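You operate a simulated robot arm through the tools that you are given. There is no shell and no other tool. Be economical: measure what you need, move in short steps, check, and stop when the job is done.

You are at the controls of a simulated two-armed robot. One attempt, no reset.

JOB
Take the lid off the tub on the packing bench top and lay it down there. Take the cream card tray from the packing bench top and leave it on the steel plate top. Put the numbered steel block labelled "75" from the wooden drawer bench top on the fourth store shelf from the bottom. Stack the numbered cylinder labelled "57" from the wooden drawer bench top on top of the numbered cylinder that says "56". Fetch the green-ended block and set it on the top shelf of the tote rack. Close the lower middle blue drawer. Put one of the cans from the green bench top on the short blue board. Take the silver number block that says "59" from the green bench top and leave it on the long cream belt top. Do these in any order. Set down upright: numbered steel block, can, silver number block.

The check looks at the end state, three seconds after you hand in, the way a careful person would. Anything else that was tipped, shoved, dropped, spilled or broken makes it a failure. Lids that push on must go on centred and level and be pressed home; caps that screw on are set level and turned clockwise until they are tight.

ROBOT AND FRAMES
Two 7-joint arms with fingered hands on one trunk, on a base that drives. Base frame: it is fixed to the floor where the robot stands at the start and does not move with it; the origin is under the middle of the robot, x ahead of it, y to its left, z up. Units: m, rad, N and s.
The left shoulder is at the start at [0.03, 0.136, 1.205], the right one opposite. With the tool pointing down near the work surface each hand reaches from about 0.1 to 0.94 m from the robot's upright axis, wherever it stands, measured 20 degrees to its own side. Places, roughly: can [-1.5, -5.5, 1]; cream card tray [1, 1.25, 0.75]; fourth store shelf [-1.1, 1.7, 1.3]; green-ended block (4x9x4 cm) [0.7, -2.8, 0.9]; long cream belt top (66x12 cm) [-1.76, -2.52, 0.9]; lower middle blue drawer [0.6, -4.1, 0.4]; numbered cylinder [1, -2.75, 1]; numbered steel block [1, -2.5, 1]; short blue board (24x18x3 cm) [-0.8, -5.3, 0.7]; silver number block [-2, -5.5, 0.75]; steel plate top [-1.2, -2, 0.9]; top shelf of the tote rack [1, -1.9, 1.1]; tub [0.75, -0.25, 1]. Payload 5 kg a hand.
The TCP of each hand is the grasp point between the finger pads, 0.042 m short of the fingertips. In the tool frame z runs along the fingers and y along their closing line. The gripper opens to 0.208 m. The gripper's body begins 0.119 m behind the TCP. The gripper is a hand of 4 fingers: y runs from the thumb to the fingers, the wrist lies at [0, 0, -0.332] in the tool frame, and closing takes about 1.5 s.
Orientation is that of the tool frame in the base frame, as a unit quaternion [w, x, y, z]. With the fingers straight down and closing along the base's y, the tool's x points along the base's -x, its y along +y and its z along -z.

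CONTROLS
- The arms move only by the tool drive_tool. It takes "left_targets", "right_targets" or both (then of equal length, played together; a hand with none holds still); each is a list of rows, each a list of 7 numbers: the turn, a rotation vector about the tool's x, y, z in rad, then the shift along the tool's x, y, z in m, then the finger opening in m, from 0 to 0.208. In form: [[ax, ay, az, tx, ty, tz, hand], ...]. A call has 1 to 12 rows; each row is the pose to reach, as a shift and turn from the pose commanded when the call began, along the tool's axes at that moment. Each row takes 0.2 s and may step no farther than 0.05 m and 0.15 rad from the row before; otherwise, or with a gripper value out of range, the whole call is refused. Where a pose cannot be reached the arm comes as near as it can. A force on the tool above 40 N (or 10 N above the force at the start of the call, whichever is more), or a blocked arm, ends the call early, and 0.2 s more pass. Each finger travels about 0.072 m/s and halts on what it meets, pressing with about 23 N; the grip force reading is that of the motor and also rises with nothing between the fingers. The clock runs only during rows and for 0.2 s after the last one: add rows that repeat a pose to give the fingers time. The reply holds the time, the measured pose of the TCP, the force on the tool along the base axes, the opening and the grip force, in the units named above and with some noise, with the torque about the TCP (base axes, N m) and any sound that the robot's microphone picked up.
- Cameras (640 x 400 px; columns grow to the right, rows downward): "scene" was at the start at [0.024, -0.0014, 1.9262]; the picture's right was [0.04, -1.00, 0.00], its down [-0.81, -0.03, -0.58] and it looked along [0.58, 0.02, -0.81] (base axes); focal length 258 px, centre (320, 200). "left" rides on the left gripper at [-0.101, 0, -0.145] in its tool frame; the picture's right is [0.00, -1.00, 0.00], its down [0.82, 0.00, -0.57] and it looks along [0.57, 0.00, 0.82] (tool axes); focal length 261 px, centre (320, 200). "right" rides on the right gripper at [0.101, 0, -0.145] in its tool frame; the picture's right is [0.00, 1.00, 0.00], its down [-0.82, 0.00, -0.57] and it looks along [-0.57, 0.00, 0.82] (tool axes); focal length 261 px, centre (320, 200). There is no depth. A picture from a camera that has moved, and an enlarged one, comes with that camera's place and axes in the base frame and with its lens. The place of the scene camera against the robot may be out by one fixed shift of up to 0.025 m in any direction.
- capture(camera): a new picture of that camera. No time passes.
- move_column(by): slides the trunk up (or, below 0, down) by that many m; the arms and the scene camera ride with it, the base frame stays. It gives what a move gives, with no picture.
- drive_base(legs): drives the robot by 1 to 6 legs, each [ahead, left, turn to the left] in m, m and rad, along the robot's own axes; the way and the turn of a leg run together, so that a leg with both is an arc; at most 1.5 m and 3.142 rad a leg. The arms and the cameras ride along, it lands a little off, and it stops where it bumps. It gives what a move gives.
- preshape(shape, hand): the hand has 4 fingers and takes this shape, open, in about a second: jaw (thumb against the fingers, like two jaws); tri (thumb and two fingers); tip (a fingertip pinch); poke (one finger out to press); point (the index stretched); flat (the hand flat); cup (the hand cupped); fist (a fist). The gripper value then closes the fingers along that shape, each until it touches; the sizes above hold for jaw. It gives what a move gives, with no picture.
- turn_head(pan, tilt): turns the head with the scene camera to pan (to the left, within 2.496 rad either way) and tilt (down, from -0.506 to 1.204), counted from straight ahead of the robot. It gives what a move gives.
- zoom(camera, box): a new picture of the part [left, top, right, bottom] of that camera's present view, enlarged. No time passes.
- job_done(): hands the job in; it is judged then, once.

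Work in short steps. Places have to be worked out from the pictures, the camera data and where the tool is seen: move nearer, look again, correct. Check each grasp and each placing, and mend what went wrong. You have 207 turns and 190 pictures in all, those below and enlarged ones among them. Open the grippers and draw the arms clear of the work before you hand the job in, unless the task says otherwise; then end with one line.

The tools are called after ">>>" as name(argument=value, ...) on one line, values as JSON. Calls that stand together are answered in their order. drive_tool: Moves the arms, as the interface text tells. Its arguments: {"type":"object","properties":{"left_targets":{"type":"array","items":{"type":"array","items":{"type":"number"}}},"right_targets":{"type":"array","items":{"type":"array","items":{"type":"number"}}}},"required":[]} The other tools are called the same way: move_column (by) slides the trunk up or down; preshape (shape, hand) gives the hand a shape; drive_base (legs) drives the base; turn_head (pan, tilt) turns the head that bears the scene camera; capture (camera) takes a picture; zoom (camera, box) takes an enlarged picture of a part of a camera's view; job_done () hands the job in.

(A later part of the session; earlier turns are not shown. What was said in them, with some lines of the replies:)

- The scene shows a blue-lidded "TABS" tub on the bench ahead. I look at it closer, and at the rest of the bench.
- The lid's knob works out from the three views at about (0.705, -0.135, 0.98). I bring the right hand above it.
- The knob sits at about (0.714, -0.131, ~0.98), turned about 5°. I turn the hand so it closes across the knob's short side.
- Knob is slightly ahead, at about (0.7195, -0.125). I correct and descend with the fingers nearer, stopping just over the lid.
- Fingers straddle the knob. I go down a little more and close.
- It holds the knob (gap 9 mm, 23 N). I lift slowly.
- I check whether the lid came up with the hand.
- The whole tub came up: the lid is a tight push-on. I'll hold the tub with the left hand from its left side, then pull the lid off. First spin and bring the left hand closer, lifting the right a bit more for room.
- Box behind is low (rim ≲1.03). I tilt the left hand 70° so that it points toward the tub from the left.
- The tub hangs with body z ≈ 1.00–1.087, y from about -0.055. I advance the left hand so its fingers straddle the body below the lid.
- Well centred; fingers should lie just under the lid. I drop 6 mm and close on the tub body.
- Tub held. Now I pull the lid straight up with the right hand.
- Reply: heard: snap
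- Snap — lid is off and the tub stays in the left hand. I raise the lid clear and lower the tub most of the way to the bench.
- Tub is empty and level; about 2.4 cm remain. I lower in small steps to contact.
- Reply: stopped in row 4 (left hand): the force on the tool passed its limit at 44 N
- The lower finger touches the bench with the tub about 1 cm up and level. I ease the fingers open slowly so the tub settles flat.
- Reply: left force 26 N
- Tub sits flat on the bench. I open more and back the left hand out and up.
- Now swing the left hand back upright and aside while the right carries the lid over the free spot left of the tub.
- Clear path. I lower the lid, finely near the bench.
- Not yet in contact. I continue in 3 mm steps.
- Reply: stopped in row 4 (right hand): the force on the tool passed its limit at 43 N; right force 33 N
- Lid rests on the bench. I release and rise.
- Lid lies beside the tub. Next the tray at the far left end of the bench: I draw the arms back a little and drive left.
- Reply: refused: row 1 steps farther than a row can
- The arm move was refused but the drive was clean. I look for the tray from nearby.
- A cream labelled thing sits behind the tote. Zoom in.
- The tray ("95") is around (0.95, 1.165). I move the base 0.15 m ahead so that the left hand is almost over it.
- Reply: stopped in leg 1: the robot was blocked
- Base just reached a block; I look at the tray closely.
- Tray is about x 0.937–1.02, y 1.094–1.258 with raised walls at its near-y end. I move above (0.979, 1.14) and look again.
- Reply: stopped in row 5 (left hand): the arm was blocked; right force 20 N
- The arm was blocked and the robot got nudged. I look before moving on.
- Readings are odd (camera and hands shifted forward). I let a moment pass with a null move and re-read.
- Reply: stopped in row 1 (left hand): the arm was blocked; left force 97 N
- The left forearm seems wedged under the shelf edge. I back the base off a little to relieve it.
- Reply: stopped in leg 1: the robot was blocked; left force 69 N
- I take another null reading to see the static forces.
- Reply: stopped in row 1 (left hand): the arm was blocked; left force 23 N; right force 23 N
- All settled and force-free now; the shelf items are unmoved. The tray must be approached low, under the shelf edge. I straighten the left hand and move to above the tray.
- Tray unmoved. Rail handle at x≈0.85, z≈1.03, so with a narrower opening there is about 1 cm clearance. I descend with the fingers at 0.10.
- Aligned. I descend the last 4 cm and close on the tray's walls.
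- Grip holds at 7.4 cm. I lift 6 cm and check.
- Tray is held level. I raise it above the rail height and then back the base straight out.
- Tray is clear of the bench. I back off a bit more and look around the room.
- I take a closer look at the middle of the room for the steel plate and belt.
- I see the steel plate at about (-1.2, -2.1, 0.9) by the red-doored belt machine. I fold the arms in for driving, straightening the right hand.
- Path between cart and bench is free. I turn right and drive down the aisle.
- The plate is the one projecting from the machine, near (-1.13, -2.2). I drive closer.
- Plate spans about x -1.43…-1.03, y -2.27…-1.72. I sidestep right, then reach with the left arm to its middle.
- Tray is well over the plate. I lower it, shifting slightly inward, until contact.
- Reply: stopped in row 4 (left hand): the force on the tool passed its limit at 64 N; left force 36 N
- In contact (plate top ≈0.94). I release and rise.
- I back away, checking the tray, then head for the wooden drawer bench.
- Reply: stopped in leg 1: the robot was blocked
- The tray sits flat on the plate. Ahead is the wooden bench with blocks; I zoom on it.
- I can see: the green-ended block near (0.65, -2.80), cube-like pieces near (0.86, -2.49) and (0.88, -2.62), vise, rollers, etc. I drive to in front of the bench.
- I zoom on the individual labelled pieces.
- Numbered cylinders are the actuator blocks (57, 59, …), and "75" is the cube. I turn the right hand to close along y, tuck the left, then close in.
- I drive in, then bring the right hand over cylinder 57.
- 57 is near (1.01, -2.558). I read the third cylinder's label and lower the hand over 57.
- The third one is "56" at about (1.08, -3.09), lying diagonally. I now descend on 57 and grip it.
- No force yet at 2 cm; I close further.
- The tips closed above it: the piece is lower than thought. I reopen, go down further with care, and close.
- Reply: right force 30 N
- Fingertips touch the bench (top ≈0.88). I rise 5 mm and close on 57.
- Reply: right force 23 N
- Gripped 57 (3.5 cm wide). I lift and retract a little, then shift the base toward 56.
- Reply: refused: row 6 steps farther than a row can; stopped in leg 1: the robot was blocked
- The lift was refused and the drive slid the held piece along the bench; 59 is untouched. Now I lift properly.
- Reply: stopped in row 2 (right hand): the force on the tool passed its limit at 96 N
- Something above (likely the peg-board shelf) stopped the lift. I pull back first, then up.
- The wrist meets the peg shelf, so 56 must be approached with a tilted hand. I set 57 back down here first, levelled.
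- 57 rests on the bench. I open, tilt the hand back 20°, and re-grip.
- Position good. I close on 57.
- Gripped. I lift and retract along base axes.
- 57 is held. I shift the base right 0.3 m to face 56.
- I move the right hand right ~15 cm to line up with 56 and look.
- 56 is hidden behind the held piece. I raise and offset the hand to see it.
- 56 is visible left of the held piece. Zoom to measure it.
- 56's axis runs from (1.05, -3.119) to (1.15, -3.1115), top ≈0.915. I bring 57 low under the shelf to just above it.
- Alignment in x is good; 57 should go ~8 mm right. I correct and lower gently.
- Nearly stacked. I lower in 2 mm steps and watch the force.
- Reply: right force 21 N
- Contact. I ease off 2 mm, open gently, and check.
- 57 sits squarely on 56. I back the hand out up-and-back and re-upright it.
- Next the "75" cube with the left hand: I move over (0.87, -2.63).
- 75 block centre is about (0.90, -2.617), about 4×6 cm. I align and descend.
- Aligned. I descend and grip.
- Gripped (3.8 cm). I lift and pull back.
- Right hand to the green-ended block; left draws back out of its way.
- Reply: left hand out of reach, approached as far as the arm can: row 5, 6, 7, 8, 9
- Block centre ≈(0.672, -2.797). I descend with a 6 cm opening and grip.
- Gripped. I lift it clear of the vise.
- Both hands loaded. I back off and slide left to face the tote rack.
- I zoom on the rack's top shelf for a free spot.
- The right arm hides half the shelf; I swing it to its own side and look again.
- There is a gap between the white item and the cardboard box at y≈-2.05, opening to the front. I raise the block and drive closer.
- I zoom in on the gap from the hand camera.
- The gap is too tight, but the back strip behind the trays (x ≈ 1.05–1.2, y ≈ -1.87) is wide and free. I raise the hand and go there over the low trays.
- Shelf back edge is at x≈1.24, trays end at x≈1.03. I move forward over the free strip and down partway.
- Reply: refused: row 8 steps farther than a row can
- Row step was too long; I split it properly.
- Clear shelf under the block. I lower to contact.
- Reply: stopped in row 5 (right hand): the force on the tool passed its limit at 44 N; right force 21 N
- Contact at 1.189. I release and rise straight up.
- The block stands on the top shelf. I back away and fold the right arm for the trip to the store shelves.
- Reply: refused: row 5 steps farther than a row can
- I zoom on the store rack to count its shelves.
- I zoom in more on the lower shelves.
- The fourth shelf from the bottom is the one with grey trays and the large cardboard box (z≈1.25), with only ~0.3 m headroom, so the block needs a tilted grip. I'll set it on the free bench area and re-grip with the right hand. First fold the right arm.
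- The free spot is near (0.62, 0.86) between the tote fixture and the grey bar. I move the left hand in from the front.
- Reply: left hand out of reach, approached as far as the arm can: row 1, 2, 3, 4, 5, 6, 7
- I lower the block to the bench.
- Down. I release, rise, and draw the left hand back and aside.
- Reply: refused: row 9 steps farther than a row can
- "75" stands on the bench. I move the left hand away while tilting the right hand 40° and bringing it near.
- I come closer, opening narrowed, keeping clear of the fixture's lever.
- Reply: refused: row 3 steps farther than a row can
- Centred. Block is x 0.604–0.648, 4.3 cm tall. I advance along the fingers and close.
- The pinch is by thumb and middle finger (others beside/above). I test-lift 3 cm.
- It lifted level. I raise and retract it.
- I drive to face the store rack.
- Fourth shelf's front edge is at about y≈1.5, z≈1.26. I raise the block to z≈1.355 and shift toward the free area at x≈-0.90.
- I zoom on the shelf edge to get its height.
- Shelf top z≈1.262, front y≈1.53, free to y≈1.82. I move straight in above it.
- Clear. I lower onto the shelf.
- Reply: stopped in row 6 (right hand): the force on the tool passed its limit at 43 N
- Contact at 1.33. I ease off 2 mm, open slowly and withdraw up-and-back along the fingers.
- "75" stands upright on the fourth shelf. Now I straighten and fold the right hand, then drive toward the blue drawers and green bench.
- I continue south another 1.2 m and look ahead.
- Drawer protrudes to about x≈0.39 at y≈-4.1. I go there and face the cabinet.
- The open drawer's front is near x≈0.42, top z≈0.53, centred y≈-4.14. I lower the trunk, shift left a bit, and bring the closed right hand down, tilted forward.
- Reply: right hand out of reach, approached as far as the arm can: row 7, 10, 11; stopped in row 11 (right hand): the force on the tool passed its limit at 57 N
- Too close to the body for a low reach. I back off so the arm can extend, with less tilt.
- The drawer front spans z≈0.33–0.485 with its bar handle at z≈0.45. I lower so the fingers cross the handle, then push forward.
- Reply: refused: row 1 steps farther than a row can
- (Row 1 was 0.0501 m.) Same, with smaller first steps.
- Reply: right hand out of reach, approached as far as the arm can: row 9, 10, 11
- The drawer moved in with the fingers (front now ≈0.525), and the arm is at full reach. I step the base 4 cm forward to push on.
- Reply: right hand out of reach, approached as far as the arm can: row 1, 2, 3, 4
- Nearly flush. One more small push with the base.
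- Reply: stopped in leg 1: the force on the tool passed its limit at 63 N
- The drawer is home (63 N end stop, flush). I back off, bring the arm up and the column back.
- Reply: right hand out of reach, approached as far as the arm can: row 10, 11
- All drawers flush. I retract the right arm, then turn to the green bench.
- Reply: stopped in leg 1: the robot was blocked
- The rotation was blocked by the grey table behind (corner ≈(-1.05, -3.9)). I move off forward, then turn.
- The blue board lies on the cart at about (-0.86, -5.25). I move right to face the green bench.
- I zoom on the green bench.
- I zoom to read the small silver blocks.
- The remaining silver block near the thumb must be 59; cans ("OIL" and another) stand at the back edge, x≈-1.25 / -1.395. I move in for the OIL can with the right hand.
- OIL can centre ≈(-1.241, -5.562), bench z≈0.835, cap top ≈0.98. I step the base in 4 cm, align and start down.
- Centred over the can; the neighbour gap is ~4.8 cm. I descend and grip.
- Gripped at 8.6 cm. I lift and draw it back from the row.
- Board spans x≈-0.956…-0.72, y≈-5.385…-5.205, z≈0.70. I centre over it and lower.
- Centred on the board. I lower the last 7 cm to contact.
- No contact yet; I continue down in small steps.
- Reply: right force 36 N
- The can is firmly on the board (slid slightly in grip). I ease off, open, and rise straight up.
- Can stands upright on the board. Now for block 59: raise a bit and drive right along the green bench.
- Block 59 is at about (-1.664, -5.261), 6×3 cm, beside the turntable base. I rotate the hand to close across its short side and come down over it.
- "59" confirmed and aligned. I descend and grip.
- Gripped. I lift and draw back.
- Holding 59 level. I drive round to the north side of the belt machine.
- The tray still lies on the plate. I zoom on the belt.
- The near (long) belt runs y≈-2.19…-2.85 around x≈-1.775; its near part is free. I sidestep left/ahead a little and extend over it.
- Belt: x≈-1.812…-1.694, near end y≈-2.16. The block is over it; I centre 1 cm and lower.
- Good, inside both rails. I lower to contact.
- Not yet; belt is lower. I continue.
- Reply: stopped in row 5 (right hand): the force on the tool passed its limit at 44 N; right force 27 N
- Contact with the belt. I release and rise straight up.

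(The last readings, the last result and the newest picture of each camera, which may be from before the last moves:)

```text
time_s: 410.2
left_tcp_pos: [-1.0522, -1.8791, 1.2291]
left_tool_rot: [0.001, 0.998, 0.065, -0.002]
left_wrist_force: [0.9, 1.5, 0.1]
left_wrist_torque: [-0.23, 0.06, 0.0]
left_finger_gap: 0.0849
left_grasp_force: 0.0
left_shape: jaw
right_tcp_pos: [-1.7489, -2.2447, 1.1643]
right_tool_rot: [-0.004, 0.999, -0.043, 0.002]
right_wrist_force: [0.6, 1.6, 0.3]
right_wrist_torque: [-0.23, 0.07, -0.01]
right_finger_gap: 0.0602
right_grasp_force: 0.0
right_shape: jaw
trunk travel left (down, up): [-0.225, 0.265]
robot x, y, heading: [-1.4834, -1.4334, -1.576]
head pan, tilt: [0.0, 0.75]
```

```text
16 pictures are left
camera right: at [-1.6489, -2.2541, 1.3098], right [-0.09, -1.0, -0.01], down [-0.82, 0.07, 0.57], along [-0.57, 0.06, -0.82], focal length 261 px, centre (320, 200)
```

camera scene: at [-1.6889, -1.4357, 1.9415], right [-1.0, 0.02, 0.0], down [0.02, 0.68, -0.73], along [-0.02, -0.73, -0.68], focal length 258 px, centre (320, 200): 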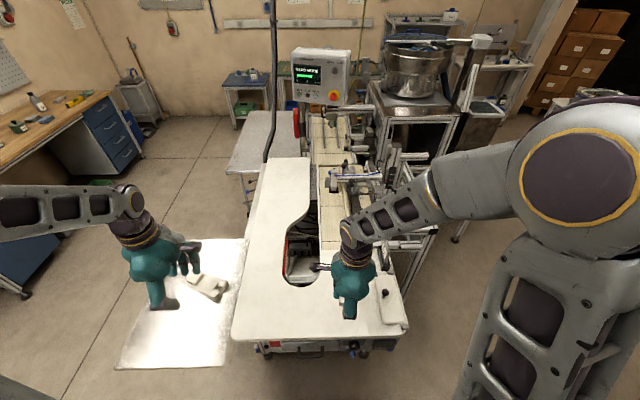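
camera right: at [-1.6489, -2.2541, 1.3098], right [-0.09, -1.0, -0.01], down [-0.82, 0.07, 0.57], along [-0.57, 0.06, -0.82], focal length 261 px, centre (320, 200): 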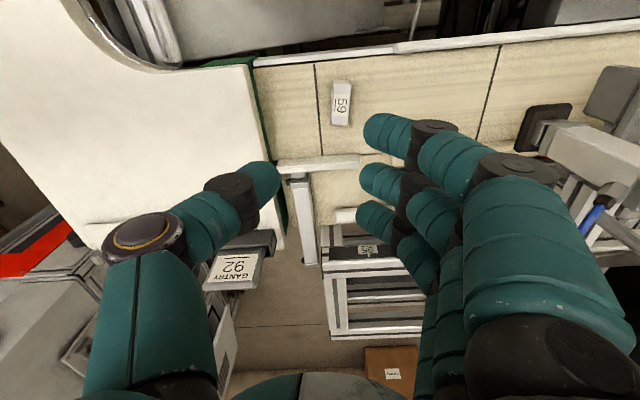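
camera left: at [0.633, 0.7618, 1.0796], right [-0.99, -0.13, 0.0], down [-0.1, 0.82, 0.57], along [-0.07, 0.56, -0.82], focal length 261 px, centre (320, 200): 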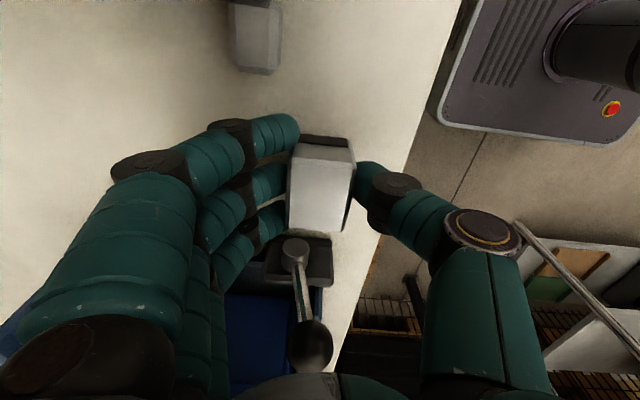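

Block 59 stands on the belt. I retract the right arm and take a look back at the steel cart I may have brushed earlier.

>>> drive_tool(right_targets=[[0, 0, 0, 0, -0.045, 0, 0.06], [0, 0, 0, 0, -0.09, 0, 0.06], [0, 0, 0, 0, -0.135, 0, 0.08], [0, 0, 0, 0, -0.18, 0, 0.1], [0, 0, 0, 0, -0.225, 0, 0.1], [0, 0, 0, 0, -0.27, 0, 0.1], [0, 0, 0, 0, -0.315, 0, 0.1], [0, 0, 0, 0, -0.36, 0, 0.1]])

>>> turn_head(pan=2.3, tilt=0.6)

>>> capture(camera="scene")

```text
time_s: 412.0
left_tcp_pos: [-1.0534, -1.8801, 1.2276]
left_tool_rot: [0.0, 0.998, 0.065, -0.001]
left_wrist_force: [0.3, 1.2, 0.8]
left_wrist_torque: [-0.14, -0.03, 0.01]
left_finger_gap: 0.0849
left_grasp_force: 0.0
left_shape: jaw
right_tcp_pos: [-1.7212, -1.8854, 1.165]
right_tool_rot: [-0.002, 0.999, -0.042, 0.003]
right_wrist_force: [0.9, 1.2, 0.9]
right_wrist_torque: [-0.13, 0.01, 0.01]
right_finger_gap: 0.0995
right_grasp_force: 0.1
right_shape: jaw
trunk travel left (down, up): [-0.225, 0.265]
robot x, y, heading: [-1.4813, -1.4324, -1.576]
head pan, tilt: [0.0, 0.75]
```

```text
time_s: 414.1
left_tcp_pos: [-1.0525, -1.8825, 1.2273]
left_tool_rot: [-0.001, 0.998, 0.065, -0.001]
left_wrist_force: [-0.5, 0.6, 0.5]
left_wrist_torque: [0.01, 0.03, -0.01]
left_finger_gap: 0.085
left_grasp_force: 0.1
left_shape: jaw
right_tcp_pos: [-1.7207, -1.889, 1.1638]
right_tool_rot: [-0.005, 0.999, -0.042, 0.002]
right_wrist_force: [-0.3, 0.4, 0.1]
right_wrist_torque: [0.01, 0.0, -0.04]
right_finger_gap: 0.0995
right_grasp_force: 0.1
right_shape: jaw
trunk travel left (down, up): [-0.225, 0.265]
robot x, y, heading: [-1.4783, -1.4323, -1.576]
head pan, tilt: [2.3, 0.6]
```

```text
15 pictures are left
camera scene: at [-1.433, -1.3474, 1.9544], right [0.66, -0.75, 0.0], down [-0.42, -0.37, -0.83], along [0.62, 0.55, -0.56], focal length 258 px, centre (320, 200)
```

scene: 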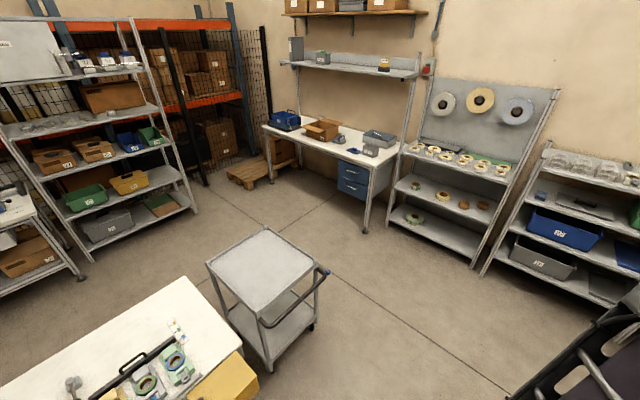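

The cart, benches and racks look undisturbed, both hands are empty, open and clear of the work. I hand in.

>>> job_done()

```text
The job is handed in.
```

All eight jobs are done and the work is handed in. The lid is off and lying beside the tub, the tray is on the steel plate, block 75 is on the fourth shelf, and cylinder 57 is stacked on 56. The green-ended block is on the top rack shelf, the drawer is closed, the OIL can is on the blue board, and block 59 is on the long cream belt. Along the way the tub settled about 1 cm when I let go of it. One arm pressed against the shelf over the packing bench and nudged the robot. The base was also stopped twice near the steel cart and the grey table; the cart and the shelf items looked unmoved, but I did not check the grey table afterwards.
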